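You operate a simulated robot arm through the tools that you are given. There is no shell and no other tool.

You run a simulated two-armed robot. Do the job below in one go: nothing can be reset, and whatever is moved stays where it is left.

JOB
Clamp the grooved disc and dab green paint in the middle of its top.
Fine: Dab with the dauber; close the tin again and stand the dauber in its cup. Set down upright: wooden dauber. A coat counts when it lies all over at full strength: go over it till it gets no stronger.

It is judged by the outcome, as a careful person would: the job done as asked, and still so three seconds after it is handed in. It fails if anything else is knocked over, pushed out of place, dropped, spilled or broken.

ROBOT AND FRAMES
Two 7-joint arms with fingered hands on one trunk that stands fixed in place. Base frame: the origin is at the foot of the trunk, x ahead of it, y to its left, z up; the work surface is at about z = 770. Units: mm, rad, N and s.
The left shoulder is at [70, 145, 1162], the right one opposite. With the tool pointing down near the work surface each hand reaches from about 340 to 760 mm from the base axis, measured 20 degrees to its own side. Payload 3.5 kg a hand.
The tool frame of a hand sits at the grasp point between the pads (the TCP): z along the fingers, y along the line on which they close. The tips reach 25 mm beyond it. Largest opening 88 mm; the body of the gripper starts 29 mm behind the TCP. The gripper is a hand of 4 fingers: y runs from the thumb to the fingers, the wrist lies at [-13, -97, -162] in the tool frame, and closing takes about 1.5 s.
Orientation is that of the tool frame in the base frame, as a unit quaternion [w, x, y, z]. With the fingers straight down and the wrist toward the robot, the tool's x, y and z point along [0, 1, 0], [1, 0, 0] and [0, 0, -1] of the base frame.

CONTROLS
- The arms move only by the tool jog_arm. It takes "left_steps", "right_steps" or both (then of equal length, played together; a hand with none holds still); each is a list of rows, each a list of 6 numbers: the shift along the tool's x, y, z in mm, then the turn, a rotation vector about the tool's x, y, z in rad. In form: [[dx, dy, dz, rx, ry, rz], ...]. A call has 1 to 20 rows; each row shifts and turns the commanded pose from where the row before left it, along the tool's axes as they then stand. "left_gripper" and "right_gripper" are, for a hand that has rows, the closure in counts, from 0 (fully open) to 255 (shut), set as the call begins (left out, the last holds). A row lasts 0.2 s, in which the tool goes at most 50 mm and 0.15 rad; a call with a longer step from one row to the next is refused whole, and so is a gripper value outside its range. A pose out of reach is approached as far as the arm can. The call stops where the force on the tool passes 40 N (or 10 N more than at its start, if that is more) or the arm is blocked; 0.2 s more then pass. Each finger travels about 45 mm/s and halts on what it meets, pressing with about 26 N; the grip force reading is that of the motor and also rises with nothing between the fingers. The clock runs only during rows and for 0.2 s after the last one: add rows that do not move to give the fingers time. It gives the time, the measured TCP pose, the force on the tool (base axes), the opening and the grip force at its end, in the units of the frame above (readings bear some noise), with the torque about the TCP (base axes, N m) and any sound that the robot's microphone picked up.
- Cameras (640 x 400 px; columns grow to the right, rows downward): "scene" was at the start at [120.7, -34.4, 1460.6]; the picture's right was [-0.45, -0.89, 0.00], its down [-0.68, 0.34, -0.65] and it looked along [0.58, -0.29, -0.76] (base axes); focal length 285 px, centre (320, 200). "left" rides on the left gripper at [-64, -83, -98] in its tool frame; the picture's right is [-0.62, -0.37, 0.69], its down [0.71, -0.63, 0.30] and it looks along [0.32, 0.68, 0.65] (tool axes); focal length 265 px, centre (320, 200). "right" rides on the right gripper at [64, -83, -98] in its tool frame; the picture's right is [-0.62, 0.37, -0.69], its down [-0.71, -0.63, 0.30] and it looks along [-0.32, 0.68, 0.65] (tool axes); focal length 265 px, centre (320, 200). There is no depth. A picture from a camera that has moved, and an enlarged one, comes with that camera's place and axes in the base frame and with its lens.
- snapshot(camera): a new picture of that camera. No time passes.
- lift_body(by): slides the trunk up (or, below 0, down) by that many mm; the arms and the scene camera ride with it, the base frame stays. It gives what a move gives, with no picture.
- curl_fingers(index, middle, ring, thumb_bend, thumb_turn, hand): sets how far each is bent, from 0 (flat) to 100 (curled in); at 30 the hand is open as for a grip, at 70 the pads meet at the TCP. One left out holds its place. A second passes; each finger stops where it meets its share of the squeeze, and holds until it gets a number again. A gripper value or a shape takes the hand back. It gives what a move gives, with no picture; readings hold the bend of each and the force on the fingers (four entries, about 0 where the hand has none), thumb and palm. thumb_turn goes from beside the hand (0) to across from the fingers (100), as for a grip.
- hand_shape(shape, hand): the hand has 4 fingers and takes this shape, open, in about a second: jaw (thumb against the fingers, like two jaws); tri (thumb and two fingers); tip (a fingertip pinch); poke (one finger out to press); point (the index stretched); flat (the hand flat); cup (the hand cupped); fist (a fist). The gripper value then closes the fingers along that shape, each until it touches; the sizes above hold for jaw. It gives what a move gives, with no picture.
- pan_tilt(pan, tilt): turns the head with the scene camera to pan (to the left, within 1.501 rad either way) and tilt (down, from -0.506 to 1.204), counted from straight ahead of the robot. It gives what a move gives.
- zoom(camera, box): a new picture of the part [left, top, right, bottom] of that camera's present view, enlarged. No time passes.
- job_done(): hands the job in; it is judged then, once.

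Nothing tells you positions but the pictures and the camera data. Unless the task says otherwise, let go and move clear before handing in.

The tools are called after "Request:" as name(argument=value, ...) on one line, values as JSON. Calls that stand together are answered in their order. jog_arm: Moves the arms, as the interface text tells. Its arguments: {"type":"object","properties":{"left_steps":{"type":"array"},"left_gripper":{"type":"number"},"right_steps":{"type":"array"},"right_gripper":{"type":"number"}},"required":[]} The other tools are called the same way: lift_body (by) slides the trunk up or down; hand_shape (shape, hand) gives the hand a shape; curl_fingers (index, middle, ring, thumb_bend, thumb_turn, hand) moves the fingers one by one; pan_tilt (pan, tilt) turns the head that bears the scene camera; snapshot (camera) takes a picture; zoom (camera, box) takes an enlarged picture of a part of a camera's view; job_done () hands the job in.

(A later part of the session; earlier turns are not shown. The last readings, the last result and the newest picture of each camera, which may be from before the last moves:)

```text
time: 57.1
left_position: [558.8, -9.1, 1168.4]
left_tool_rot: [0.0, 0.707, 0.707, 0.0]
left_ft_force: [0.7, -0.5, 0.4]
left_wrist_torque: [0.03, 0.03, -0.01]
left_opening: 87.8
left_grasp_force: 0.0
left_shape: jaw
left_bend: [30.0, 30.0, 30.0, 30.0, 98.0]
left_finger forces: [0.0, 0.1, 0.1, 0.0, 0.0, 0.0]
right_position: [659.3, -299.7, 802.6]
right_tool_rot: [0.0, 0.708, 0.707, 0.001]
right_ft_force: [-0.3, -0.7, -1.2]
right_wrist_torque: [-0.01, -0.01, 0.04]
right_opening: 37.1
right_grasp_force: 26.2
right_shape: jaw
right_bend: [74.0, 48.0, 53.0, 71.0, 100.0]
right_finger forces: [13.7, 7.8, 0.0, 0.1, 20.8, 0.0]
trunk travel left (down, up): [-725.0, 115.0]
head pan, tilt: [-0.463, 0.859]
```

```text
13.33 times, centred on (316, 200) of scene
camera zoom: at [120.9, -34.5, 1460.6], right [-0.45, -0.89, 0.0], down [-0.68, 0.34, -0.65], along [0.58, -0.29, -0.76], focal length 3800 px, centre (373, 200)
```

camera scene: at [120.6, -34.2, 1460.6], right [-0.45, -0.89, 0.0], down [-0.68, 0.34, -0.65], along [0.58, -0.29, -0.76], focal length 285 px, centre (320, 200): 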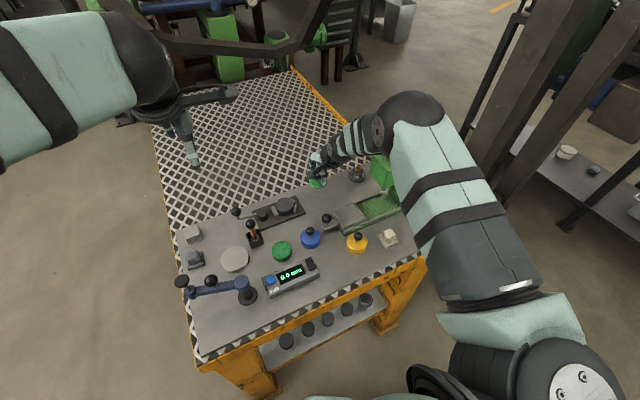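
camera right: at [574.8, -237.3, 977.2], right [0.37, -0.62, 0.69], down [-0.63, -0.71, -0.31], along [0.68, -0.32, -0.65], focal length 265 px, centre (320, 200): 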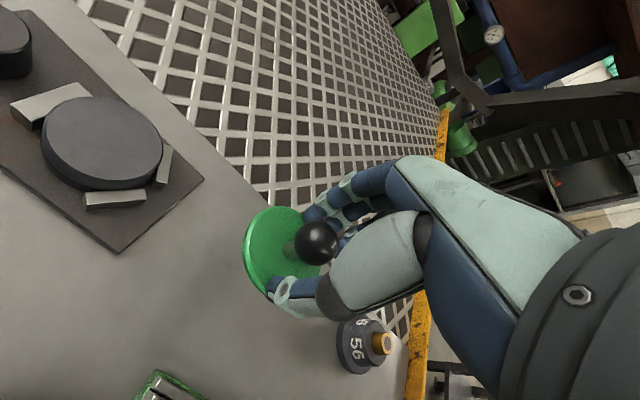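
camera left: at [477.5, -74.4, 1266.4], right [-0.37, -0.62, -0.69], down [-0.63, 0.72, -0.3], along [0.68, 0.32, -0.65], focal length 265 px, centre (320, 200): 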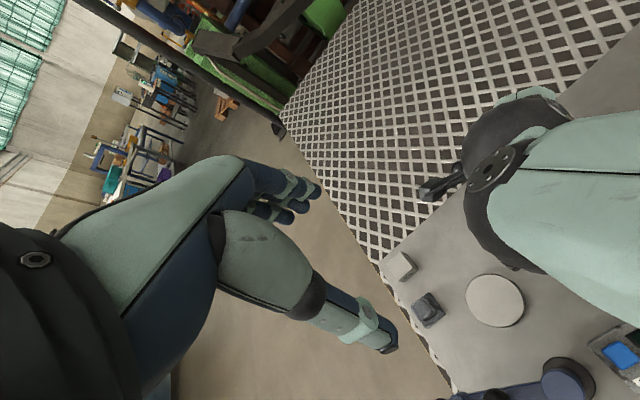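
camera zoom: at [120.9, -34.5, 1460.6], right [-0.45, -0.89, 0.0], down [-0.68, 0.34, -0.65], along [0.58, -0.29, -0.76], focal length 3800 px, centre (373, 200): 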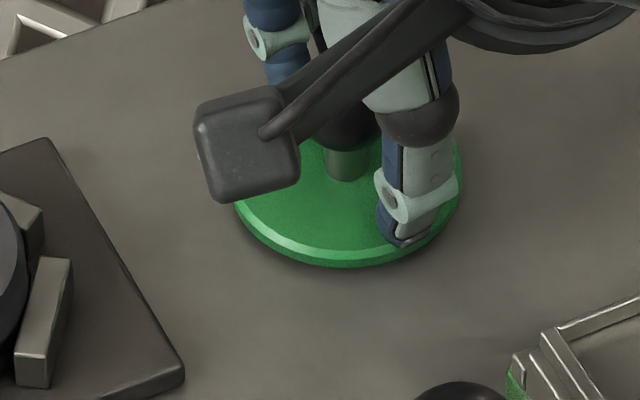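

Request:
jog_arm(right_steps=[[0, 0, 0.7, 0, 0, 0], [0, 0, 0.5, 0, 0, 0], [0, 0, 0, 0, 0, 0]])

Request:
jog_arm(right_steps=[[0, 0, 0.7, 0, 0, 0], [0, 0, 0.5, 0, 0, 0], [0, 0, 0, 0, 0, 0]])

Request:
zoom(camera="scene", box=[292, 185, 340, 215])

```text
time: 57.9
left_position: [560.3, -10.1, 1169.0]
left_tool_rot: [0.0, 0.707, 0.707, 0.0]
left_ft_force: [0.2, 0.0, 0.0]
left_wrist_torque: [0.03, 0.0, 0.01]
left_opening: 87.8
left_grasp_force: 0.1
left_shape: jaw
left_bend: [30.0, 30.0, 30.0, 30.0, 98.0]
left_finger forces: [0.0, 0.0, 0.0, 0.0, 0.1, 0.1]
right_position: [659.4, -299.9, 801.7]
right_tool_rot: [0.0, 0.708, 0.706, 0.0]
right_ft_force: [0.2, 0.1, -0.6]
right_wrist_torque: [0.01, -0.01, -0.02]
right_opening: 37.5
right_grasp_force: 26.1
right_shape: jaw
right_bend: [74.0, 48.0, 53.0, 71.0, 100.0]
right_finger forces: [13.7, 7.7, 0.0, 0.1, 20.8, 0.0]
trunk travel left (down, up): [-725.0, 115.0]
head pan, tilt: [-0.463, 0.859]
```

```text
time: 58.7
left_position: [559.7, -9.1, 1169.3]
left_tool_rot: [0.0, 0.707, 0.707, 0.001]
left_ft_force: [0.3, 0.2, 0.0]
left_wrist_torque: [0.03, 0.04, 0.03]
left_opening: 87.7
left_grasp_force: 0.0
left_shape: jaw
left_bend: [30.0, 30.0, 30.0, 30.0, 98.0]
left_finger forces: [0.0, 0.0, 0.0, 0.0, 0.0, 0.0]
right_position: [659.9, -300.5, 801.7]
right_tool_rot: [0.0, 0.707, 0.707, 0.001]
right_ft_force: [0.0, -0.3, 0.0]
right_wrist_torque: [-0.01, 0.0, 0.02]
right_opening: 37.2
right_grasp_force: 26.2
right_shape: jaw
right_bend: [74.0, 48.0, 53.0, 71.0, 100.0]
right_finger forces: [13.6, 8.1, 0.0, 0.0, 20.9, 0.0]
trunk travel left (down, up): [-725.0, 115.0]
head pan, tilt: [-0.463, 0.859]
```

```text
13.33 times, centred on (316, 200) of scene
camera zoom: at [120.7, -34.4, 1460.6], right [-0.45, -0.89, 0.0], down [-0.68, 0.34, -0.65], along [0.58, -0.29, -0.76], focal length 3800 px, centre (373, 200)
```

zoom: 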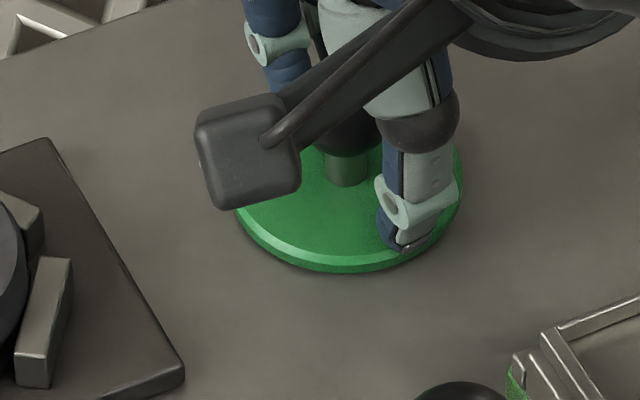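

Request:
jog_arm(right_steps=[[0, 0, 0.7, 0, 0, 0], [0, 0, 0.6, 0, 0, 0], [0, 0, 0, 0, 0, 0]])

Request:
jog_arm(right_steps=[[0, 0, 0.7, 0, 0, 0], [0, 0, 0.6, 0, 0, 0], [0, 0, 0, 0, 0, 0]])

Request:
zoom(camera="scene", box=[292, 185, 340, 215])

```text
time: 59.5
left_position: [559.6, -9.0, 1169.0]
left_tool_rot: [0.001, 0.707, 0.707, 0.0]
left_ft_force: [-0.3, 0.1, -0.2]
left_wrist_torque: [0.03, 0.01, 0.01]
left_opening: 87.7
left_grasp_force: 0.1
left_shape: jaw
left_bend: [30.0, 30.0, 30.0, 30.0, 98.0]
left_finger forces: [0.0, 0.0, 0.1, 0.0, 0.0, 0.0]
right_position: [659.9, -300.7, 801.2]
right_tool_rot: [0.002, 0.707, 0.707, 0.001]
right_ft_force: [-0.3, -0.4, 6.0]
right_wrist_torque: [0.0, 0.1, 0.04]
right_opening: 37.4
right_grasp_force: 26.7
right_shape: jaw
right_bend: [74.0, 48.0, 53.0, 71.0, 100.0]
right_finger forces: [13.7, 8.1, 0.0, 0.1, 21.1, 0.1]
trunk travel left (down, up): [-725.0, 115.0]
head pan, tilt: [-0.463, 0.859]
```

```text
time: 60.3
left_position: [559.1, -10.1, 1170.4]
left_tool_rot: [0.0, 0.707, 0.707, 0.002]
left_ft_force: [-0.4, 0.4, -0.2]
left_wrist_torque: [-0.04, 0.04, 0.0]
left_opening: 87.5
left_grasp_force: 0.1
left_shape: jaw
left_bend: [30.0, 30.0, 30.0, 30.0, 98.0]
left_finger forces: [0.0, 0.0, 0.0, 0.1, 0.1, 0.0]
right_position: [660.2, -300.3, 802.0]
right_tool_rot: [0.002, 0.707, 0.707, 0.001]
right_ft_force: [1.0, -0.7, 13.0]
right_wrist_torque: [-0.01, 0.19, -0.02]
right_opening: 37.5
right_grasp_force: 26.0
right_shape: jaw
right_bend: [74.0, 48.0, 53.0, 71.0, 100.0]
right_finger forces: [14.1, 8.6, 0.0, 0.0, 21.8, 0.1]
trunk travel left (down, up): [-725.0, 115.0]
head pan, tilt: [-0.463, 0.859]
```

```text
13.33 times, centred on (316, 200) of scene
camera zoom: at [118.2, -33.5, 1460.9], right [-0.45, -0.89, 0.0], down [-0.68, 0.34, -0.65], along [0.59, -0.29, -0.76], focal length 3800 px, centre (373, 200)
```

zoom: 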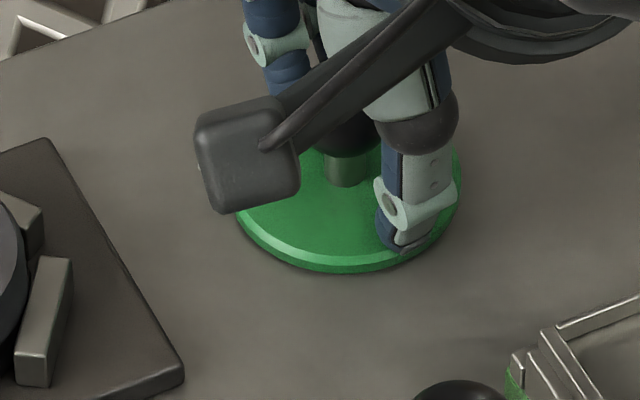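

The lid is down on the bench at TCP z≈801. I relieve the push, open the hand and rise.

Request:
jog_arm(right_steps=[[0, 0, -1.2, 0, 0, 0], [0, 0, -0.8, 0, 0, 0], [0, 0, 0, 0, 0, 0]])

Request:
jog_arm(right_steps=[[0, 0, 0, 0, 0, 0], [0, 0, 0, 0, 0, 0], [0, 0, 0, 0, 0, 0], [0, 0, 0, 0, 0, 0], [0, 0, 0, 0, 0, 0], [0, 0, 0, 0, 0, 0], [0, 0, 0, 0, 0, 0], [0, 0, 0, 0, 0, 0]], right_gripper=0)

Request:
zoom(camera="right", box=[200, 170, 360, 330])

```text
time: 61.1
left_position: [560.1, -9.0, 1168.8]
left_tool_rot: [0.0, 0.707, 0.707, -0.001]
left_ft_force: [-0.1, -0.1, -0.2]
left_wrist_torque: [0.02, -0.01, -0.05]
left_opening: 87.7
left_grasp_force: 0.0
left_shape: jaw
left_bend: [30.0, 30.0, 30.0, 30.0, 98.0]
left_finger forces: [0.0, 0.0, 0.0, 0.0, 0.0, 0.0]
right_position: [659.3, -300.2, 801.8]
right_tool_rot: [0.0, 0.707, 0.707, 0.001]
right_ft_force: [2.0, -0.5, 8.1]
right_wrist_torque: [-0.04, -0.14, 0.07]
right_opening: 37.3
right_grasp_force: 25.8
right_shape: jaw
right_bend: [74.0, 48.0, 53.0, 71.0, 100.0]
right_finger forces: [14.7, 8.8, 0.0, 0.0, 21.0, 0.1]
trunk travel left (down, up): [-725.0, 115.0]
head pan, tilt: [-0.463, 0.859]
```

```text
time: 62.9
left_position: [560.8, -8.7, 1168.5]
left_tool_rot: [0.0, 0.707, 0.707, 0.0]
left_ft_force: [0.2, 0.5, -0.1]
left_wrist_torque: [0.01, 0.02, -0.01]
left_opening: 87.6
left_grasp_force: 0.1
left_shape: jaw
left_bend: [30.0, 30.0, 30.0, 30.0, 98.0]
left_finger forces: [0.0, 0.0, 0.1, 0.0, 0.1, 0.0]
right_position: [661.6, -300.7, 800.0]
right_tool_rot: [0.0, 0.709, 0.705, 0.001]
right_ft_force: [0.1, -0.9, 0.4]
right_wrist_torque: [-0.02, 0.0, -0.02]
right_opening: 87.8
right_grasp_force: 0.0
right_shape: jaw
right_bend: [30.0, 30.0, 30.0, 30.0, 98.0]
right_finger forces: [0.0, 0.0, 0.1, 0.1, 0.0, 0.0]
trunk travel left (down, up): [-725.0, 115.0]
head pan, tilt: [-0.463, 0.859]
```

```text
2.50 times, centred on (280, 250) of right
camera zoom: at [576.1, -236.6, 898.7], right [0.37, -0.62, 0.69], down [-0.63, -0.71, -0.31], along [0.68, -0.32, -0.65], focal length 664 px, centre (420, 75)
```

zoom: 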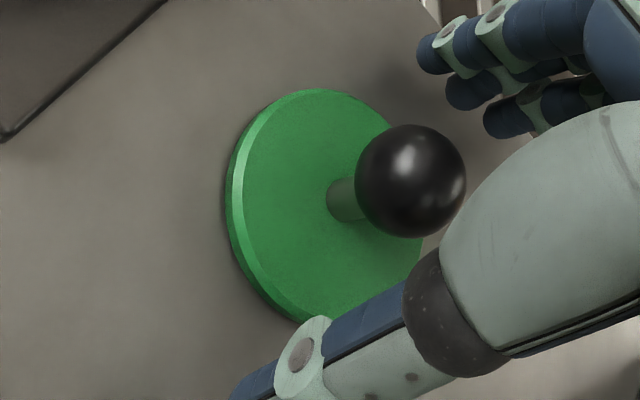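

The lid stands upright on the bench. I raise the right hand and, at the same time, move the left hand out of the way to the left.

Request:
jog_arm(right_steps=[[0, 0, -25, 0, 0, 0], [0, 0, -35, 0, 0, 0], [0, 0, -40, 0, 0, 0], [0, 0, -40, 0, 0, 0], [0, 0, 0, 0, 0, 0], [0, 0, 0, 0, 0, 0]], left_steps=[[25, 0, 0, 0, 0, 0], [30, 0, 0, 0, 0, 0], [30, 0, 0, 0, 0, 0], [30, 0, 0, 0, 0, 0], [30, 0, 0, 0, 0, 0], [0, 0, 0, 0, 0, 0]])

Request:
jog_arm(right_steps=[[28, -8, 0, 0, 0, 0], [32, -9, 0, 0, 0, 0], [32, -9, 0, 0, 0, 0], [32, -9, 0, 0, 0, 0], [32, -9, 0, 0, 0, 0], [32, -9, 0, 0, 0, 0], [28, -8, 0, 0, 0, 0], [19, -6, 0, 0, 0, 0], [0, 0, 0, 0, 0, 0]])

Request:
snapshot(camera="right")

Request:
snapshot(camera="scene")

Request:
snapshot(camera="left")

```text
time: 64.3
left_position: [559.8, 135.0, 1168.4]
left_tool_rot: [-0.001, 0.707, 0.707, 0.0]
left_ft_force: [0.0, 0.7, 0.9]
left_wrist_torque: [0.04, 0.02, 0.0]
left_opening: 87.5
left_grasp_force: 0.1
left_shape: jaw
left_bend: [30.0, 30.0, 30.0, 30.0, 98.0]
left_finger forces: [0.1, 0.0, 0.0, 0.1, 0.1, 0.0]
right_position: [660.4, -300.7, 939.8]
right_tool_rot: [-0.001, 0.708, 0.707, 0.001]
right_ft_force: [0.3, -0.5, 0.4]
right_wrist_torque: [0.01, 0.0, 0.01]
right_opening: 87.8
right_grasp_force: 0.1
right_shape: jaw
right_bend: [30.0, 30.0, 30.0, 30.0, 98.0]
right_finger forces: [0.0, 0.1, 0.0, 0.0, 0.0, 0.0]
trunk travel left (down, up): [-725.0, 115.0]
head pan, tilt: [-0.463, 0.859]
```

```text
time: 66.3
left_position: [561.0, 136.1, 1167.7]
left_tool_rot: [0.001, 0.707, 0.707, 0.0]
left_ft_force: [1.2, 0.0, -0.6]
left_wrist_torque: [0.02, 0.0, -0.03]
left_opening: 87.8
left_grasp_force: 0.0
left_shape: jaw
left_bend: [30.0, 30.0, 30.0, 30.0, 98.0]
left_finger forces: [0.0, 0.1, 0.0, 0.0, 0.1, 0.0]
right_position: [592.6, -65.0, 939.0]
right_tool_rot: [-0.001, 0.708, 0.706, 0.0]
right_ft_force: [0.4, 0.1, 0.3]
right_wrist_torque: [-0.01, 0.01, -0.04]
right_opening: 87.6
right_grasp_force: 0.0
right_shape: jaw
right_bend: [30.0, 30.0, 30.0, 30.0, 98.0]
right_finger forces: [0.0, 0.0, 0.1, 0.0, 0.0, 0.0]
trunk travel left (down, up): [-725.0, 115.0]
head pan, tilt: [-0.463, 0.859]
```

```text
taken
camera right: at [509.2, -1.2, 1038.9], right [0.37, -0.62, 0.69], down [-0.63, -0.71, -0.31], along [0.68, -0.32, -0.65], focal length 265 px, centre (320, 200)
```

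right: 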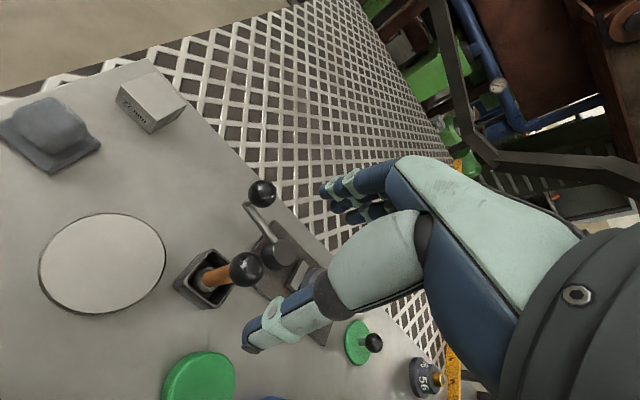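

```text
taken
camera scene: at [120.9, -34.8, 1460.6], right [-0.45, -0.89, 0.0], down [-0.68, 0.34, -0.65], along [0.58, -0.29, -0.76], focal length 285 px, centre (320, 200)
```

scene: 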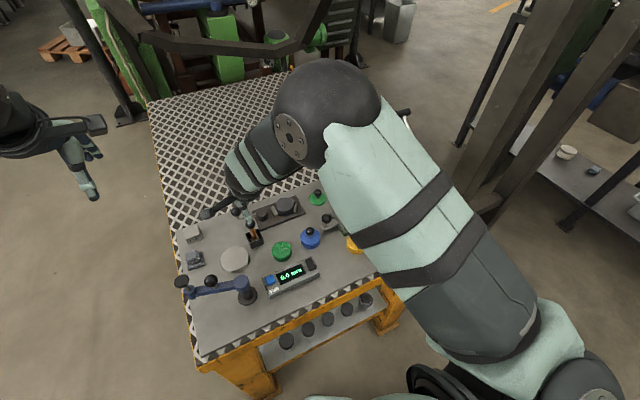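

```text
taken
camera left: at [476.3, 71.6, 1266.4], right [-0.37, -0.62, -0.69], down [-0.63, 0.71, -0.3], along [0.68, 0.33, -0.65], focal length 265 px, centre (320, 200)
```

left: 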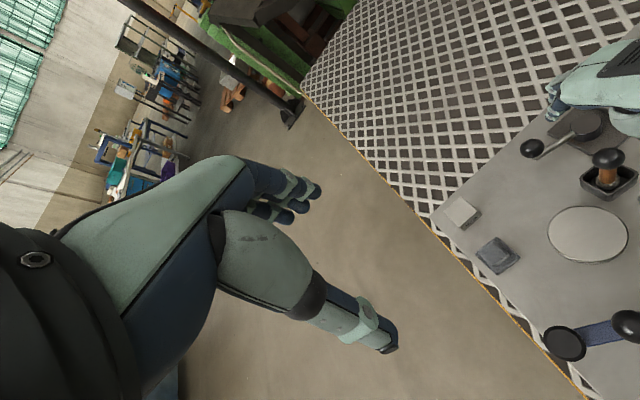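

Request:
zoom(camera="right", box=[160, 230, 288, 330])

Request:
zoom(camera="scene", box=[230, 200, 278, 250])

Request:
zoom(camera="left", box=[520, 110, 640, 220])

```text
4.00 times, centred on (224, 280) of right
camera zoom: at [509.2, -1.2, 1038.9], right [0.37, -0.62, 0.69], down [-0.63, -0.71, -0.31], along [0.68, -0.32, -0.65], focal length 1062 px, centre (704, -120)
```

zoom: 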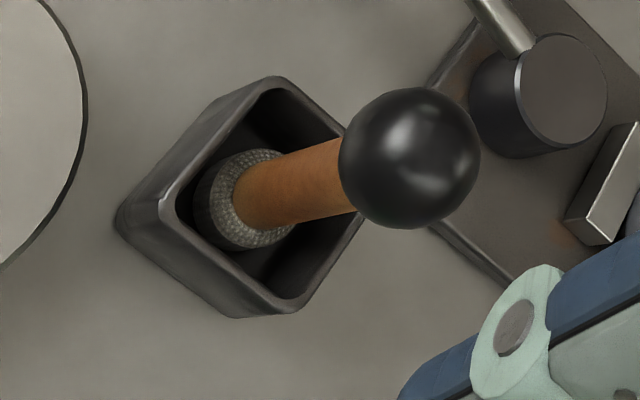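

```text
8.00 times, centred on (254, 225) of scene
camera zoom: at [120.9, -34.8, 1460.6], right [-0.45, -0.89, 0.0], down [-0.68, 0.34, -0.65], along [0.58, -0.29, -0.76], focal length 2280 px, centre (848, 0)
```

zoom: 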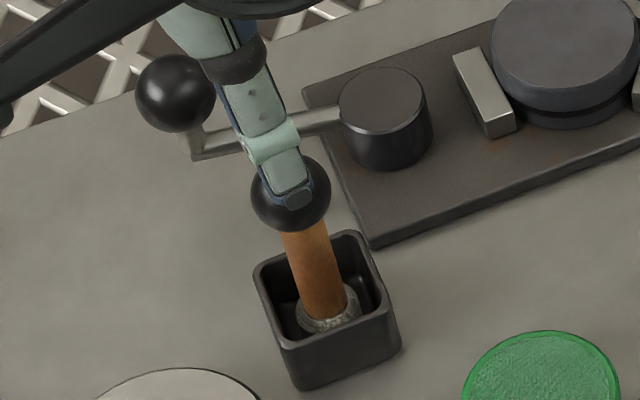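

```text
3.64 times, centred on (580, 165) of left
camera zoom: at [476.3, 71.6, 1266.4], right [-0.37, -0.62, -0.69], down [-0.63, 0.71, -0.3], along [0.68, 0.33, -0.65], focal length 965 px, centre (-626, 327)
```

zoom: 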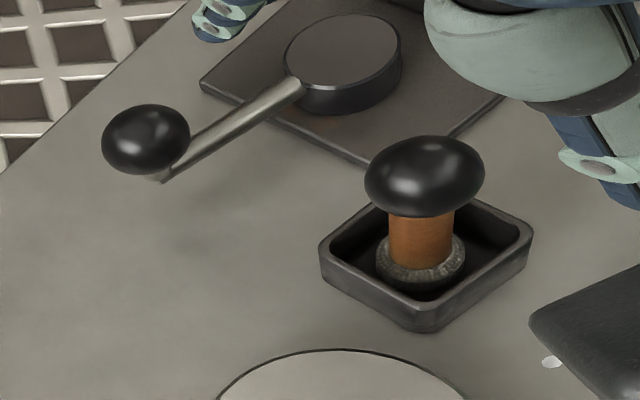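

Request:
jog_arm(right_steps=[[-2, 0, 18, 0, 0, 0], [0, 0, 18, 0, 0, 0], [0, 0, 18, 0, 0, 0], [0, 0, 0, 0, 0, 0]])

Request:
zoom(camera="right", box=[200, 170, 360, 330])

Request:
zoom(camera="scene", box=[230, 200, 278, 250])

Request:
zoom(camera="left", box=[520, 90, 640, 200])

```text
time: 67.3
left_position: [560.5, 135.8, 1169.2]
left_tool_rot: [0.001, 0.707, 0.707, 0.0]
left_ft_force: [-0.4, -0.3, 0.0]
left_wrist_torque: [-0.02, -0.01, 0.0]
left_opening: 87.7
left_grasp_force: 0.0
left_shape: jaw
left_bend: [30.0, 30.0, 30.0, 30.0, 98.0]
left_finger forces: [0.0, 0.0, 0.1, 0.0, 0.1, 0.0]
right_position: [592.1, -66.7, 886.6]
right_tool_rot: [0.0, 0.708, 0.707, 0.001]
right_ft_force: [0.7, 0.5, -0.5]
right_wrist_torque: [0.03, 0.03, -0.01]
right_opening: 87.7
right_grasp_force: 0.1
right_shape: jaw
right_bend: [30.0, 30.0, 30.0, 30.0, 98.0]
right_finger forces: [0.0, 0.0, 0.0, 0.0, 0.1, 0.0]
trunk travel left (down, up): [-725.0, 115.0]
head pan, tilt: [-0.463, 0.859]
```

```text
2.50 times, centred on (280, 250) of right
camera zoom: at [508.9, -3.0, 984.9], right [0.37, -0.62, 0.69], down [-0.63, -0.71, -0.31], along [0.68, -0.32, -0.65], focal length 664 px, centre (420, 75)
```

zoom: 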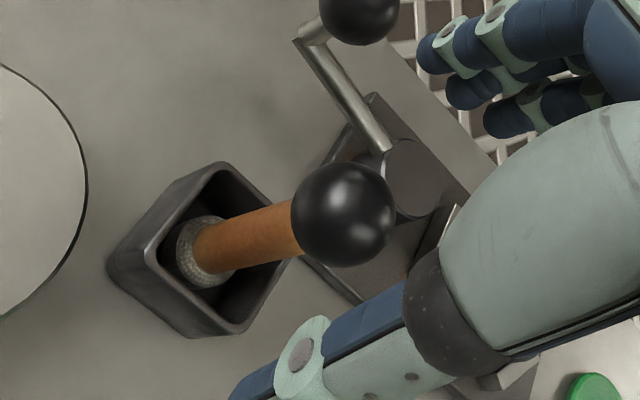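

```text
8.00 times, centred on (254, 225) of scene
camera zoom: at [120.6, -34.3, 1460.6], right [-0.45, -0.89, 0.0], down [-0.68, 0.34, -0.65], along [0.58, -0.29, -0.76], focal length 2280 px, centre (848, 0)
```

zoom: 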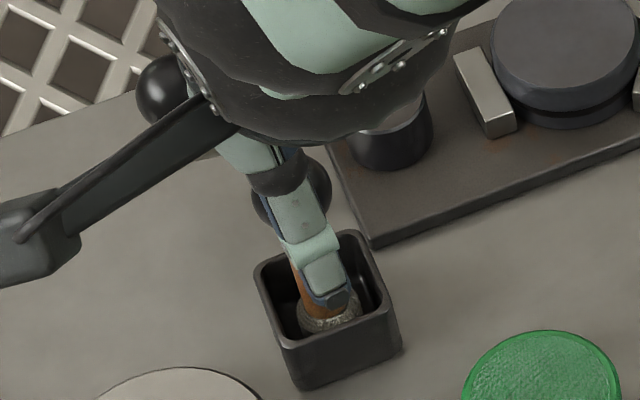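

```text
3.64 times, centred on (580, 145) of left
camera zoom: at [476.0, 72.0, 1266.5], right [-0.37, -0.62, -0.69], down [-0.63, 0.71, -0.3], along [0.68, 0.32, -0.65], focal length 965 px, centre (-626, 400)
```

zoom: 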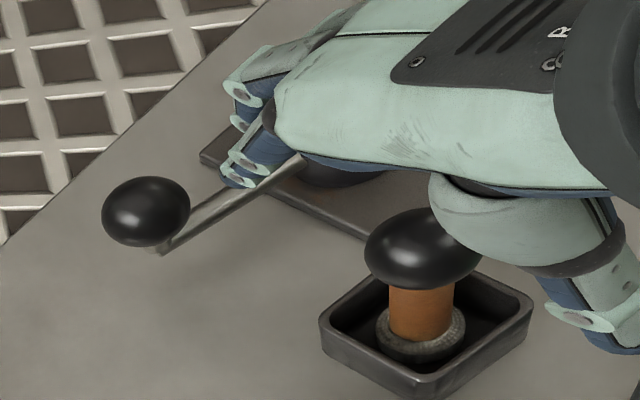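

The ball is near (593,-68.5, 854). I go down so that the pads take the ball and the top of the handle.

Request:
jog_arm(right_steps=[[-1.5, 0.5, 14, 0, 0, 0], [0, 0, 14, 0, 0, 0], [0, 0, 11, 0, 0, 0], [0, 0, 0, 0, 0, 0]])

Request:
snapshot(camera="right")

Request:
zoom(camera="left", box=[520, 90, 640, 200])

```text
time: 68.3
left_position: [559.5, 136.2, 1169.1]
left_tool_rot: [0.001, 0.708, 0.706, 0.0]
left_ft_force: [-0.3, 0.2, 0.0]
left_wrist_torque: [0.03, 0.02, -0.01]
left_opening: 87.6
left_grasp_force: 0.0
left_shape: jaw
left_bend: [30.0, 30.0, 30.0, 30.0, 98.0]
left_finger forces: [0.0, 0.1, 0.0, 0.0, 0.0, 0.0]
right_position: [593.5, -68.4, 847.4]
right_tool_rot: [0.0, 0.707, 0.707, 0.001]
right_ft_force: [-0.1, -0.1, -0.3]
right_wrist_torque: [-0.01, -0.02, -0.02]
right_opening: 87.3
right_grasp_force: 0.3
right_shape: jaw
right_bend: [30.0, 30.0, 30.0, 30.0, 98.0]
right_finger forces: [0.0, 0.1, 0.0, 0.0, 0.0, 0.0]
trunk travel left (down, up): [-725.0, 115.0]
head pan, tilt: [-0.463, 0.859]
```

```text
taken
camera right: at [509.6, -4.6, 945.9], right [0.37, -0.62, 0.69], down [-0.63, -0.71, -0.31], along [0.68, -0.33, -0.65], focal length 265 px, centre (320, 200)
```

right: 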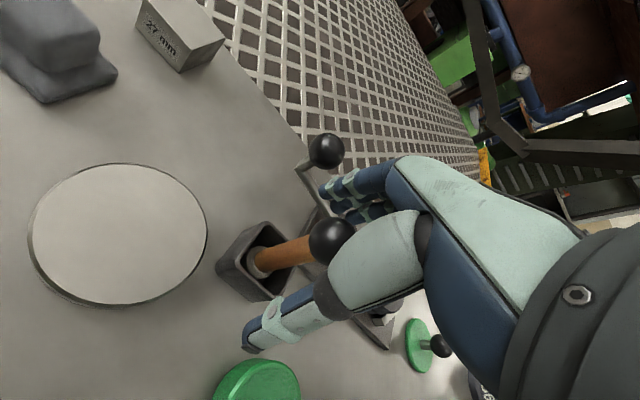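

```text
3.64 times, centred on (580, 145) of left
camera zoom: at [476.1, 72.0, 1266.5], right [-0.37, -0.62, -0.69], down [-0.63, 0.71, -0.3], along [0.68, 0.32, -0.65], focal length 965 px, centre (-626, 400)
```

zoom: 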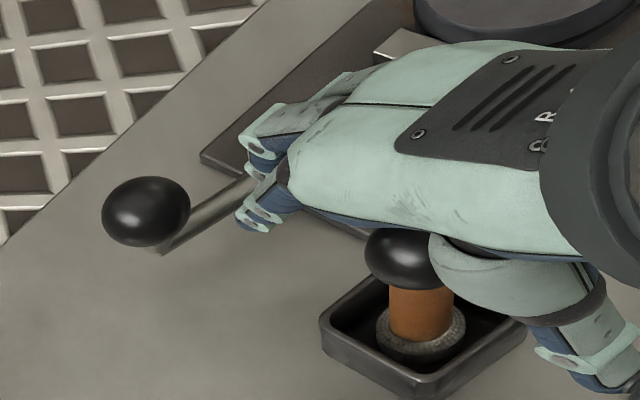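

Request:
jog_arm(right_steps=[[0, 0, 0, 0, 0, 0], [0, 0, 0, 0, 0, 0], [0, 0, 0, 0, 0, 0], [0, 0, 0, 0, 0, 0], [0, 0, 0, 0, 0, 0], [0, 0, 0, 0, 0, 0], [0, 0, 0, 0, 0, 0], [0, 0, 0, 0, 0, 0], [0, 0, 0, 0, 0, 0]], right_gripper=230)

Request:
snapshot(camera="right")

Request:
zoom(camera="right", box=[220, 170, 380, 330])

Request:
zoom(camera="left", box=[520, 90, 640, 200])

```text
time: 70.3
left_position: [561.3, 135.7, 1168.6]
left_tool_rot: [0.0, 0.707, 0.707, 0.0]
left_ft_force: [0.4, 0.7, -0.5]
left_wrist_torque: [0.03, 0.02, 0.02]
left_opening: 87.9
left_grasp_force: 0.0
left_shape: jaw
left_bend: [30.0, 30.0, 30.0, 30.0, 98.0]
left_finger forces: [0.0, 0.0, 0.0, 0.1, 0.1, 0.0]
right_position: [593.6, -68.7, 847.9]
right_tool_rot: [0.0, 0.708, 0.706, 0.0]
right_ft_force: [-0.2, -0.3, 0.3]
right_wrist_torque: [0.01, 0.03, -0.04]
right_opening: 6.4
right_grasp_force: 26.5
right_shape: jaw
right_bend: [72.0, 69.0, 70.0, 74.0, 100.0]
right_finger forces: [14.5, 8.1, 0.0, 0.0, 21.8, 0.0]
trunk travel left (down, up): [-725.0, 115.0]
head pan, tilt: [-0.463, 0.859]
```

```text
taken
camera right: at [509.5, -4.5, 946.1], right [0.37, -0.62, 0.69], down [-0.63, -0.71, -0.31], along [0.68, -0.32, -0.65], focal length 265 px, centre (320, 200)
```

right: 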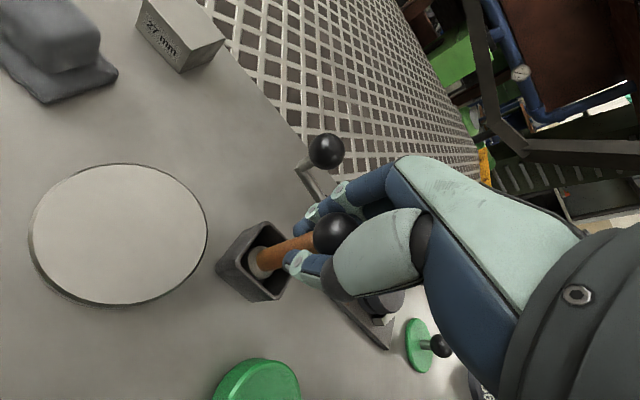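

```text
2.50 times, centred on (300, 250) of right
camera zoom: at [509.5, -4.5, 946.1], right [0.37, -0.62, 0.69], down [-0.63, -0.71, -0.31], along [0.68, -0.32, -0.65], focal length 664 px, centre (370, 75)
```

zoom: 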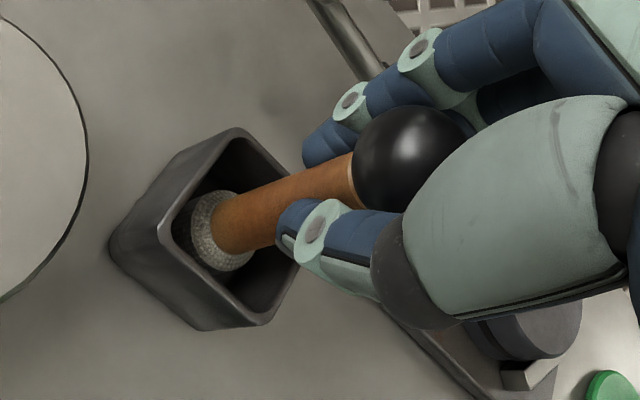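

```text
3.64 times, centred on (580, 145) of left
camera zoom: at [476.1, 72.0, 1266.5], right [-0.37, -0.62, -0.69], down [-0.63, 0.71, -0.3], along [0.68, 0.32, -0.65], focal length 965 px, centre (-626, 400)
```

zoom: 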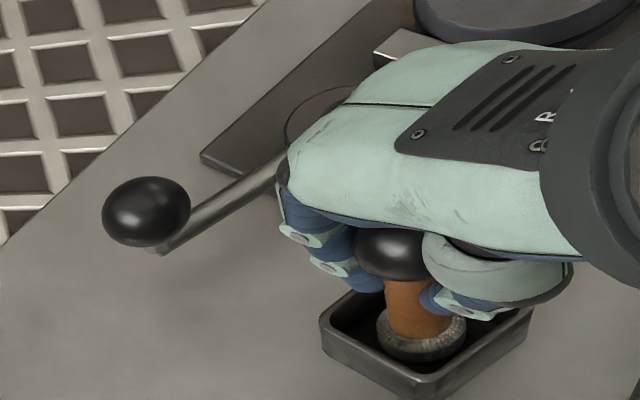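

The fingertips hold the handle just below the ball. I lift the dauber straight out and check how it hangs.

Request:
jog_arm(right_steps=[[0, 0, -5, 0, 0, 0], [0, 0, -15, 0, 0, 0], [0, 0, -20, 0, 0, 0], [0, 0, -25, 0, 0, 0], [0, 0, 0, 0, 0, 0]])

Request:
snapshot(camera="right")

Request:
zoom(camera="right", box=[200, 170, 360, 330])

Request:
zoom(camera="left", box=[520, 80, 640, 200])

Request:
zoom(camera="scene", box=[220, 180, 300, 250])

```text
time: 71.5
left_position: [561.2, 136.6, 1169.1]
left_tool_rot: [0.0, 0.707, 0.707, 0.001]
left_ft_force: [-0.3, -0.3, 0.2]
left_wrist_torque: [0.02, 0.02, 0.03]
left_opening: 87.7
left_grasp_force: 0.1
left_shape: jaw
left_bend: [30.0, 30.0, 30.0, 30.0, 98.0]
left_finger forces: [0.0, 0.0, 0.0, 0.0, 0.0, 0.1]
right_position: [593.7, -69.3, 911.7]
right_tool_rot: [-0.001, 0.708, 0.706, 0.001]
right_ft_force: [-0.1, -0.3, 0.1]
right_wrist_torque: [-0.04, 0.0, 0.0]
right_opening: 5.7
right_grasp_force: 25.8
right_shape: jaw
right_bend: [72.0, 69.0, 70.0, 74.0, 100.0]
right_finger forces: [14.6, 8.0, 0.1, 0.0, 21.8, 0.0]
trunk travel left (down, up): [-725.0, 115.0]
head pan, tilt: [-0.463, 0.859]
```

```text
taken
camera right: at [509.6, -4.6, 1010.8], right [0.37, -0.62, 0.69], down [-0.63, -0.71, -0.31], along [0.68, -0.32, -0.65], focal length 265 px, centre (320, 200)
```

right: 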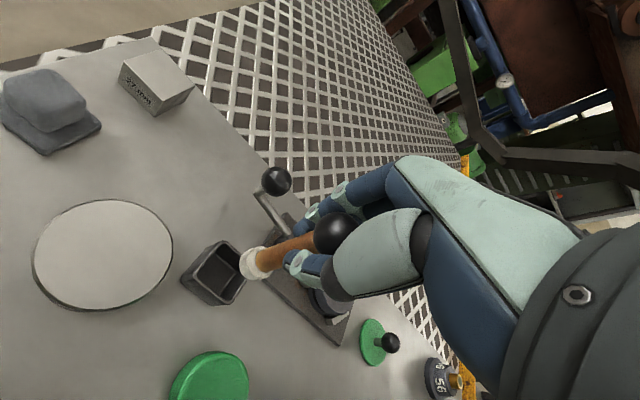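

```text
2.50 times, centred on (280, 250) of right
camera zoom: at [509.6, -4.6, 1010.8], right [0.37, -0.62, 0.69], down [-0.63, -0.71, -0.31], along [0.68, -0.32, -0.65], focal length 664 px, centre (420, 75)
```

zoom: 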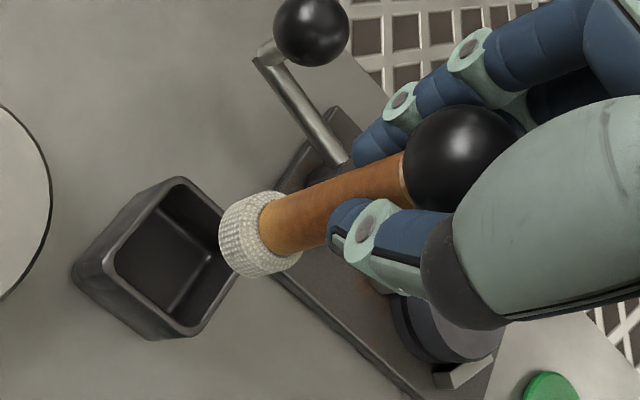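

```text
3.33 times, centred on (580, 140) of left
camera zoom: at [476.5, 72.0, 1266.3], right [-0.37, -0.62, -0.69], down [-0.63, 0.71, -0.3], along [0.68, 0.33, -0.65], focal length 885 px, centre (-547, 400)
```

zoom: 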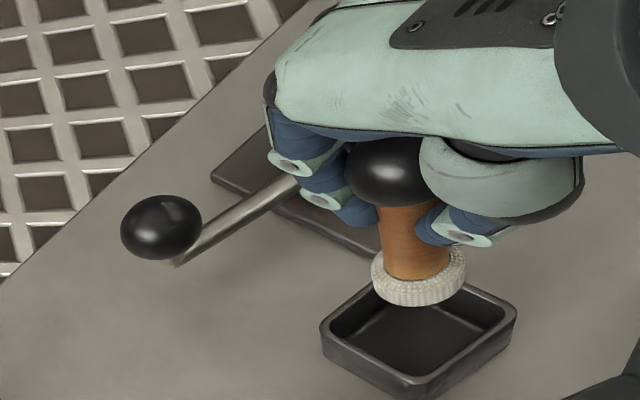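

```text
5.71 times, centred on (260, 215) of scene
camera zoom: at [121.2, -34.3, 1460.5], right [-0.45, -0.89, 0.0], down [-0.68, 0.34, -0.65], along [0.58, -0.29, -0.76], focal length 1629 px, centre (663, 114)
```

zoom: 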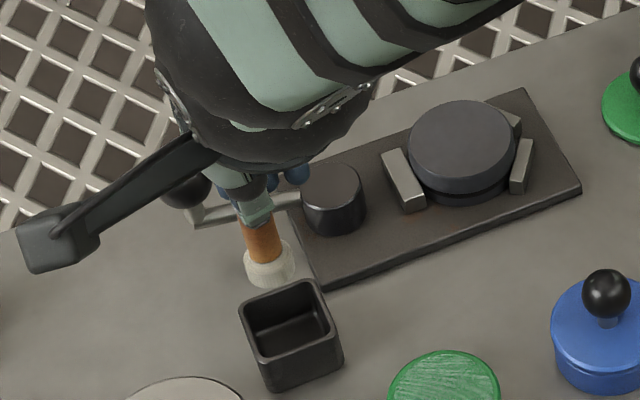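

The dauber hangs straight along the tool axis, pad clean. I carry it over the open green tin.

Request:
jog_arm(right_steps=[[-18, -22, 0, 0, 0, 0], [-18, -22, 0, 0, 0, 0], [-17.7, -21.7, 0, 0, 0, 0], [0, 0, 20, 0, 0, 0], [0, 0, 0, 0, 0, 0]])

Request:
zoom(camera="right", box=[170, 190, 330, 350])

Request:
zoom(camera="scene", box=[250, 210, 314, 270])

Request:
snapshot(camera="left")

```text
time: 72.7
left_position: [561.7, 136.0, 1169.6]
left_tool_rot: [0.0, 0.707, 0.708, 0.0]
left_ft_force: [0.7, -0.4, -0.5]
left_wrist_torque: [0.0, 0.02, 0.01]
left_opening: 87.6
left_grasp_force: 0.1
left_shape: jaw
left_bend: [30.0, 30.0, 30.0, 30.0, 98.0]
left_finger forces: [0.0, 0.0, 0.0, 0.0, 0.0, 0.1]
right_position: [528.3, -122.1, 893.2]
right_tool_rot: [-0.001, 0.708, 0.707, 0.0]
right_ft_force: [1.0, -0.1, -0.6]
right_wrist_torque: [-0.02, 0.03, -0.02]
right_opening: 6.3
right_grasp_force: 26.3
right_shape: jaw
right_bend: [72.0, 69.0, 70.0, 74.0, 100.0]
right_finger forces: [14.7, 8.3, 0.1, 0.0, 21.8, 0.0]
trunk travel left (down, up): [-725.0, 115.0]
head pan, tilt: [-0.463, 0.859]
```

```text
2.50 times, centred on (250, 270) of right
camera zoom: at [444.3, -59.0, 991.2], right [0.37, -0.62, 0.69], down [-0.63, -0.71, -0.31], along [0.68, -0.32, -0.65], focal length 664 px, centre (495, 25)
```

zoom: 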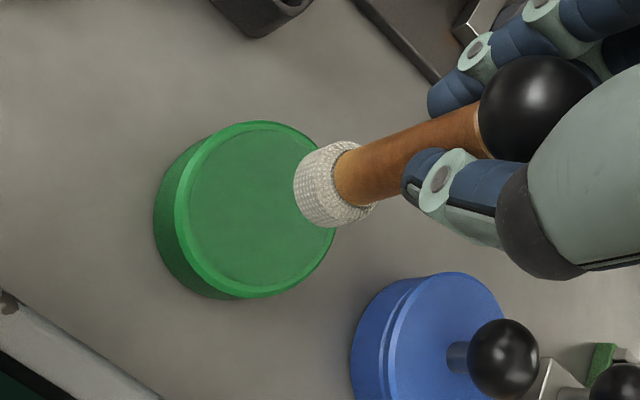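

```text
6.67 times, centred on (282, 240) of scene
camera zoom: at [120.6, -34.2, 1460.6], right [-0.45, -0.89, 0.0], down [-0.68, 0.34, -0.65], along [0.58, -0.29, -0.76], focal length 1900 px, centre (573, -67)
```

zoom: 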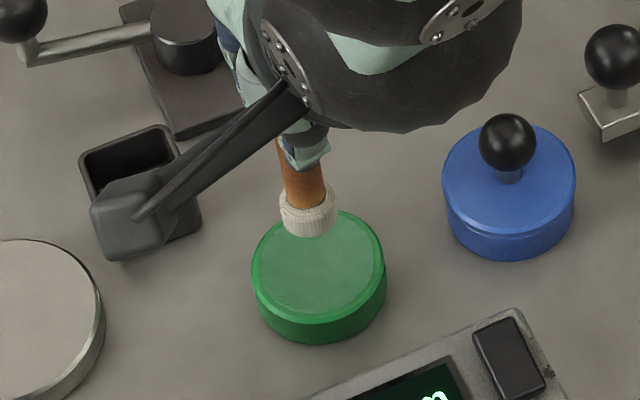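

```text
taken
camera left: at [476.1, 72.1, 1266.5], right [-0.37, -0.62, -0.69], down [-0.63, 0.71, -0.3], along [0.68, 0.32, -0.65], focal length 265 px, centre (320, 200)
```

left: 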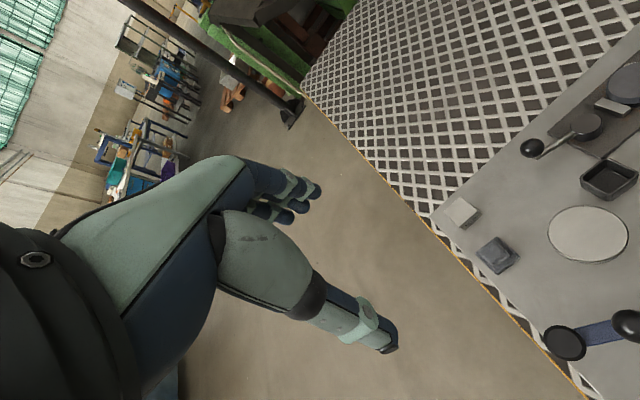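

By the left camera the handle was tilted a few degrees when the thumb closed on it. To get a straight hold I put the dauber back in its cup and regrip it about 5 mm nearer the robot.

Request:
jog_arm(right_steps=[[0, 0, -20, 0, 0, 0], [17.7, 21.7, 0, 0, 0, 0], [18, 22, 0, 0, 0, 0], [18, 22, 0, 0, 0, 0], [0, 0, 0, 0, 0, 0], [0, 0, 20, 0, 0, 0], [0, 0, 0, 0, 0, 0]])

Request:
zoom(camera="right", box=[180, 190, 340, 330])

Request:
zoom(camera="left", box=[520, 80, 640, 200])

Request:
zoom(camera="scene", box=[230, 200, 278, 250])

```text
time: 74.3
left_position: [560.9, 135.2, 1169.3]
left_tool_rot: [0.0, 0.707, 0.707, 0.0]
left_ft_force: [-1.0, 0.7, 0.1]
left_wrist_torque: [0.0, -0.02, -0.01]
left_opening: 87.5
left_grasp_force: 0.1
left_shape: jaw
left_bend: [30.0, 30.0, 30.0, 30.0, 98.0]
left_finger forces: [0.1, 0.0, 0.1, 0.0, 0.1, 0.0]
right_position: [594.8, -69.1, 893.4]
right_tool_rot: [0.0, 0.708, 0.706, 0.001]
right_ft_force: [0.7, -0.3, -0.8]
right_wrist_torque: [-0.02, -0.02, 0.0]
right_opening: 6.4
right_grasp_force: 25.6
right_shape: jaw
right_bend: [72.0, 69.0, 70.0, 74.0, 100.0]
right_finger forces: [14.7, 8.7, 0.1, 0.0, 21.8, 0.0]
trunk travel left (down, up): [-725.0, 115.0]
head pan, tilt: [-0.463, 0.859]
```

```text
2.86 times, centred on (260, 260) of right
camera zoom: at [510.4, -4.7, 990.9], right [0.37, -0.62, 0.69], down [-0.63, -0.71, -0.31], along [0.68, -0.33, -0.65], focal length 758 px, centre (491, 29)
```

zoom: 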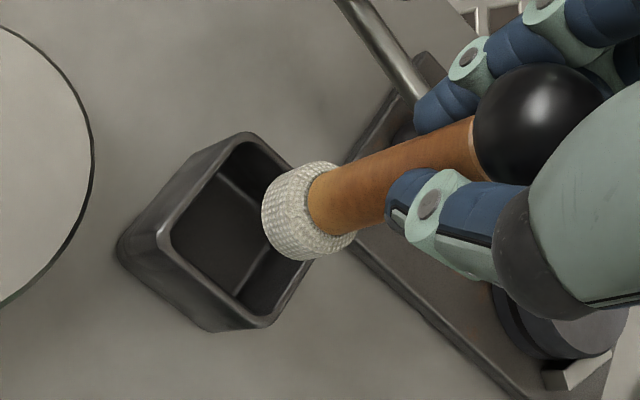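

```text
3.33 times, centred on (580, 140) of left
camera zoom: at [476.1, 72.3, 1266.5], right [-0.37, -0.62, -0.69], down [-0.63, 0.71, -0.3], along [0.68, 0.32, -0.65], focal length 885 px, centre (-547, 400)
```

zoom: 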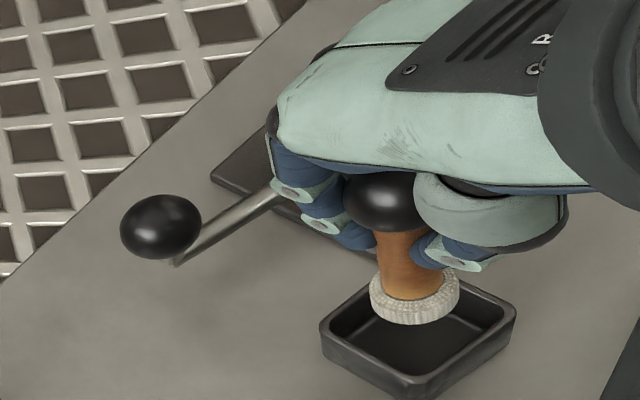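

```text
8.00 times, centred on (254, 225) of scene
camera zoom: at [120.6, -34.1, 1460.6], right [-0.45, -0.89, 0.0], down [-0.68, 0.34, -0.65], along [0.58, -0.29, -0.76], focal length 2280 px, centre (848, 0)
```

zoom: 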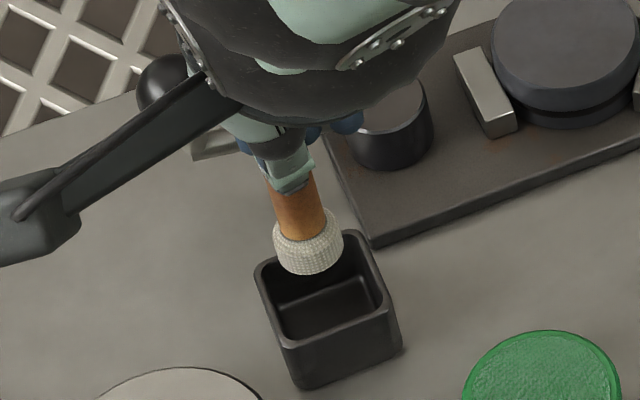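

Request:
jog_arm(right_steps=[[0, 0, 15, 0, 0, 0], [0, 0, 15, 0, 0, 0], [0, 0, 10, 0, 0, 0], [0, 0, 3, 0, 0, 0], [0, 0, 1.5, 0, 0, 0], [0, 0, 0, 0, 0, 0]])

Request:
zoom(camera="left", box=[520, 90, 640, 200])

```text
time: 75.7
left_position: [560.4, 136.2, 1169.2]
left_tool_rot: [0.0, 0.707, 0.707, 0.0]
left_ft_force: [0.2, 0.1, -0.1]
left_wrist_torque: [0.01, -0.02, -0.02]
left_opening: 87.6
left_grasp_force: 0.1
left_shape: jaw
left_bend: [30.0, 30.0, 30.0, 30.0, 98.0]
left_finger forces: [0.0, 0.0, 0.0, 0.1, 0.0, 0.0]
right_position: [595.2, -67.9, 848.1]
right_tool_rot: [0.0, 0.708, 0.706, 0.002]
right_ft_force: [-1.2, 0.2, 0.0]
right_wrist_torque: [-0.01, -0.01, 0.01]
right_opening: 6.2
right_grasp_force: 25.9
right_shape: jaw
right_bend: [72.0, 69.0, 70.0, 74.0, 100.0]
right_finger forces: [14.7, 9.0, 0.1, 0.0, 21.8, 0.0]
trunk travel left (down, up): [-725.0, 115.0]
head pan, tilt: [-0.463, 0.859]
```

```text
3.64 times, centred on (580, 145) of left
camera zoom: at [476.2, 72.0, 1266.4], right [-0.37, -0.62, -0.69], down [-0.63, 0.71, -0.3], along [0.68, 0.32, -0.65], focal length 965 px, centre (-626, 400)
```

zoom: 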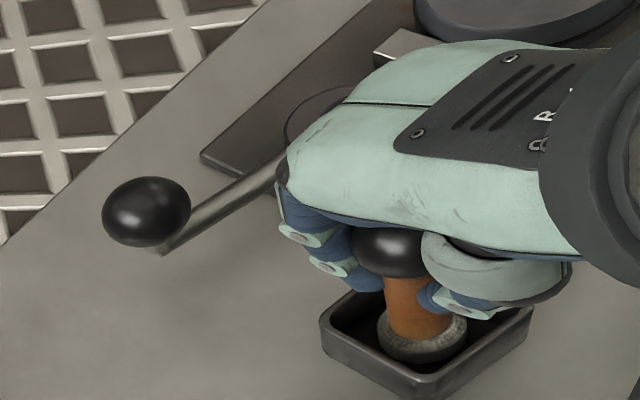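

Request:
jog_arm(right_steps=[[0, 0, 0, 0, 0, 0], [0, 0, 0, 0, 0, 0], [0, 0, 0, 0, 0, 0], [0, 0, 0, 0, 0, 0], [0, 0, 0, 0, 0, 0], [0, 0, 0, 0, 0, 0], [0, 0, 0, 0, 0, 0], [0, 0, 0, 0, 0, 0]], right_gripper=0)

Request:
zoom(camera="left", box=[520, 90, 640, 200])

Request:
zoom(camera="right", box=[220, 170, 380, 330])

```text
time: 77.5
left_position: [559.8, 136.0, 1167.9]
left_tool_rot: [0.0, 0.707, 0.707, 0.0]
left_ft_force: [0.4, -0.4, 0.5]
left_wrist_torque: [0.01, 0.03, -0.02]
left_opening: 87.5
left_grasp_force: 0.1
left_shape: jaw
left_bend: [30.0, 30.0, 30.0, 30.0, 98.0]
left_finger forces: [0.0, 0.0, 0.0, 0.1, 0.0, 0.0]
right_position: [593.6, -68.7, 847.7]
right_tool_rot: [-0.001, 0.708, 0.706, 0.001]
right_ft_force: [-0.1, 0.3, -1.5]
right_wrist_torque: [-0.04, -0.01, 0.01]
right_opening: 87.3
right_grasp_force: 0.2
right_shape: jaw
right_bend: [30.0, 30.0, 30.0, 30.0, 98.0]
right_finger forces: [0.0, 0.0, 0.1, 0.0, 0.1, 0.1]
trunk travel left (down, up): [-725.0, 115.0]
head pan, tilt: [-0.463, 0.859]
```

```text
3.64 times, centred on (580, 145) of left
camera zoom: at [476.2, 72.1, 1266.4], right [-0.37, -0.62, -0.69], down [-0.63, 0.71, -0.3], along [0.68, 0.32, -0.65], focal length 965 px, centre (-626, 400)
```

zoom: 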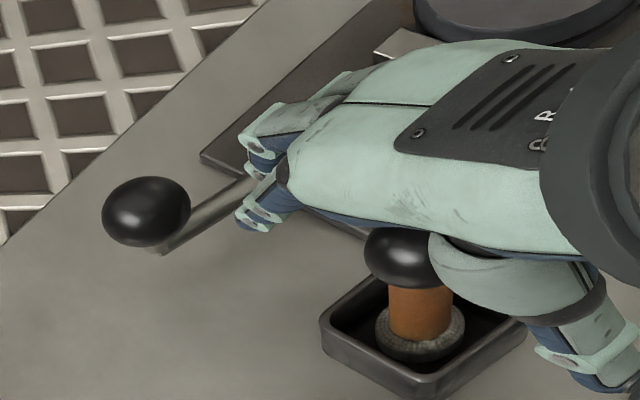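

```text
2.50 times, centred on (300, 250) of right
camera zoom: at [509.7, -4.5, 946.5], right [0.37, -0.62, 0.69], down [-0.63, -0.71, -0.31], along [0.68, -0.32, -0.65], focal length 664 px, centre (370, 75)
```

zoom: 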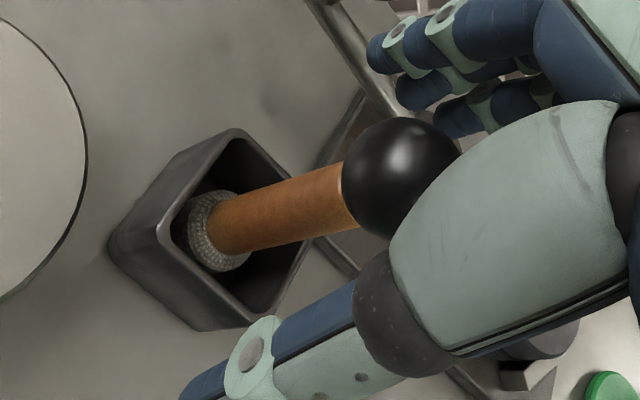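

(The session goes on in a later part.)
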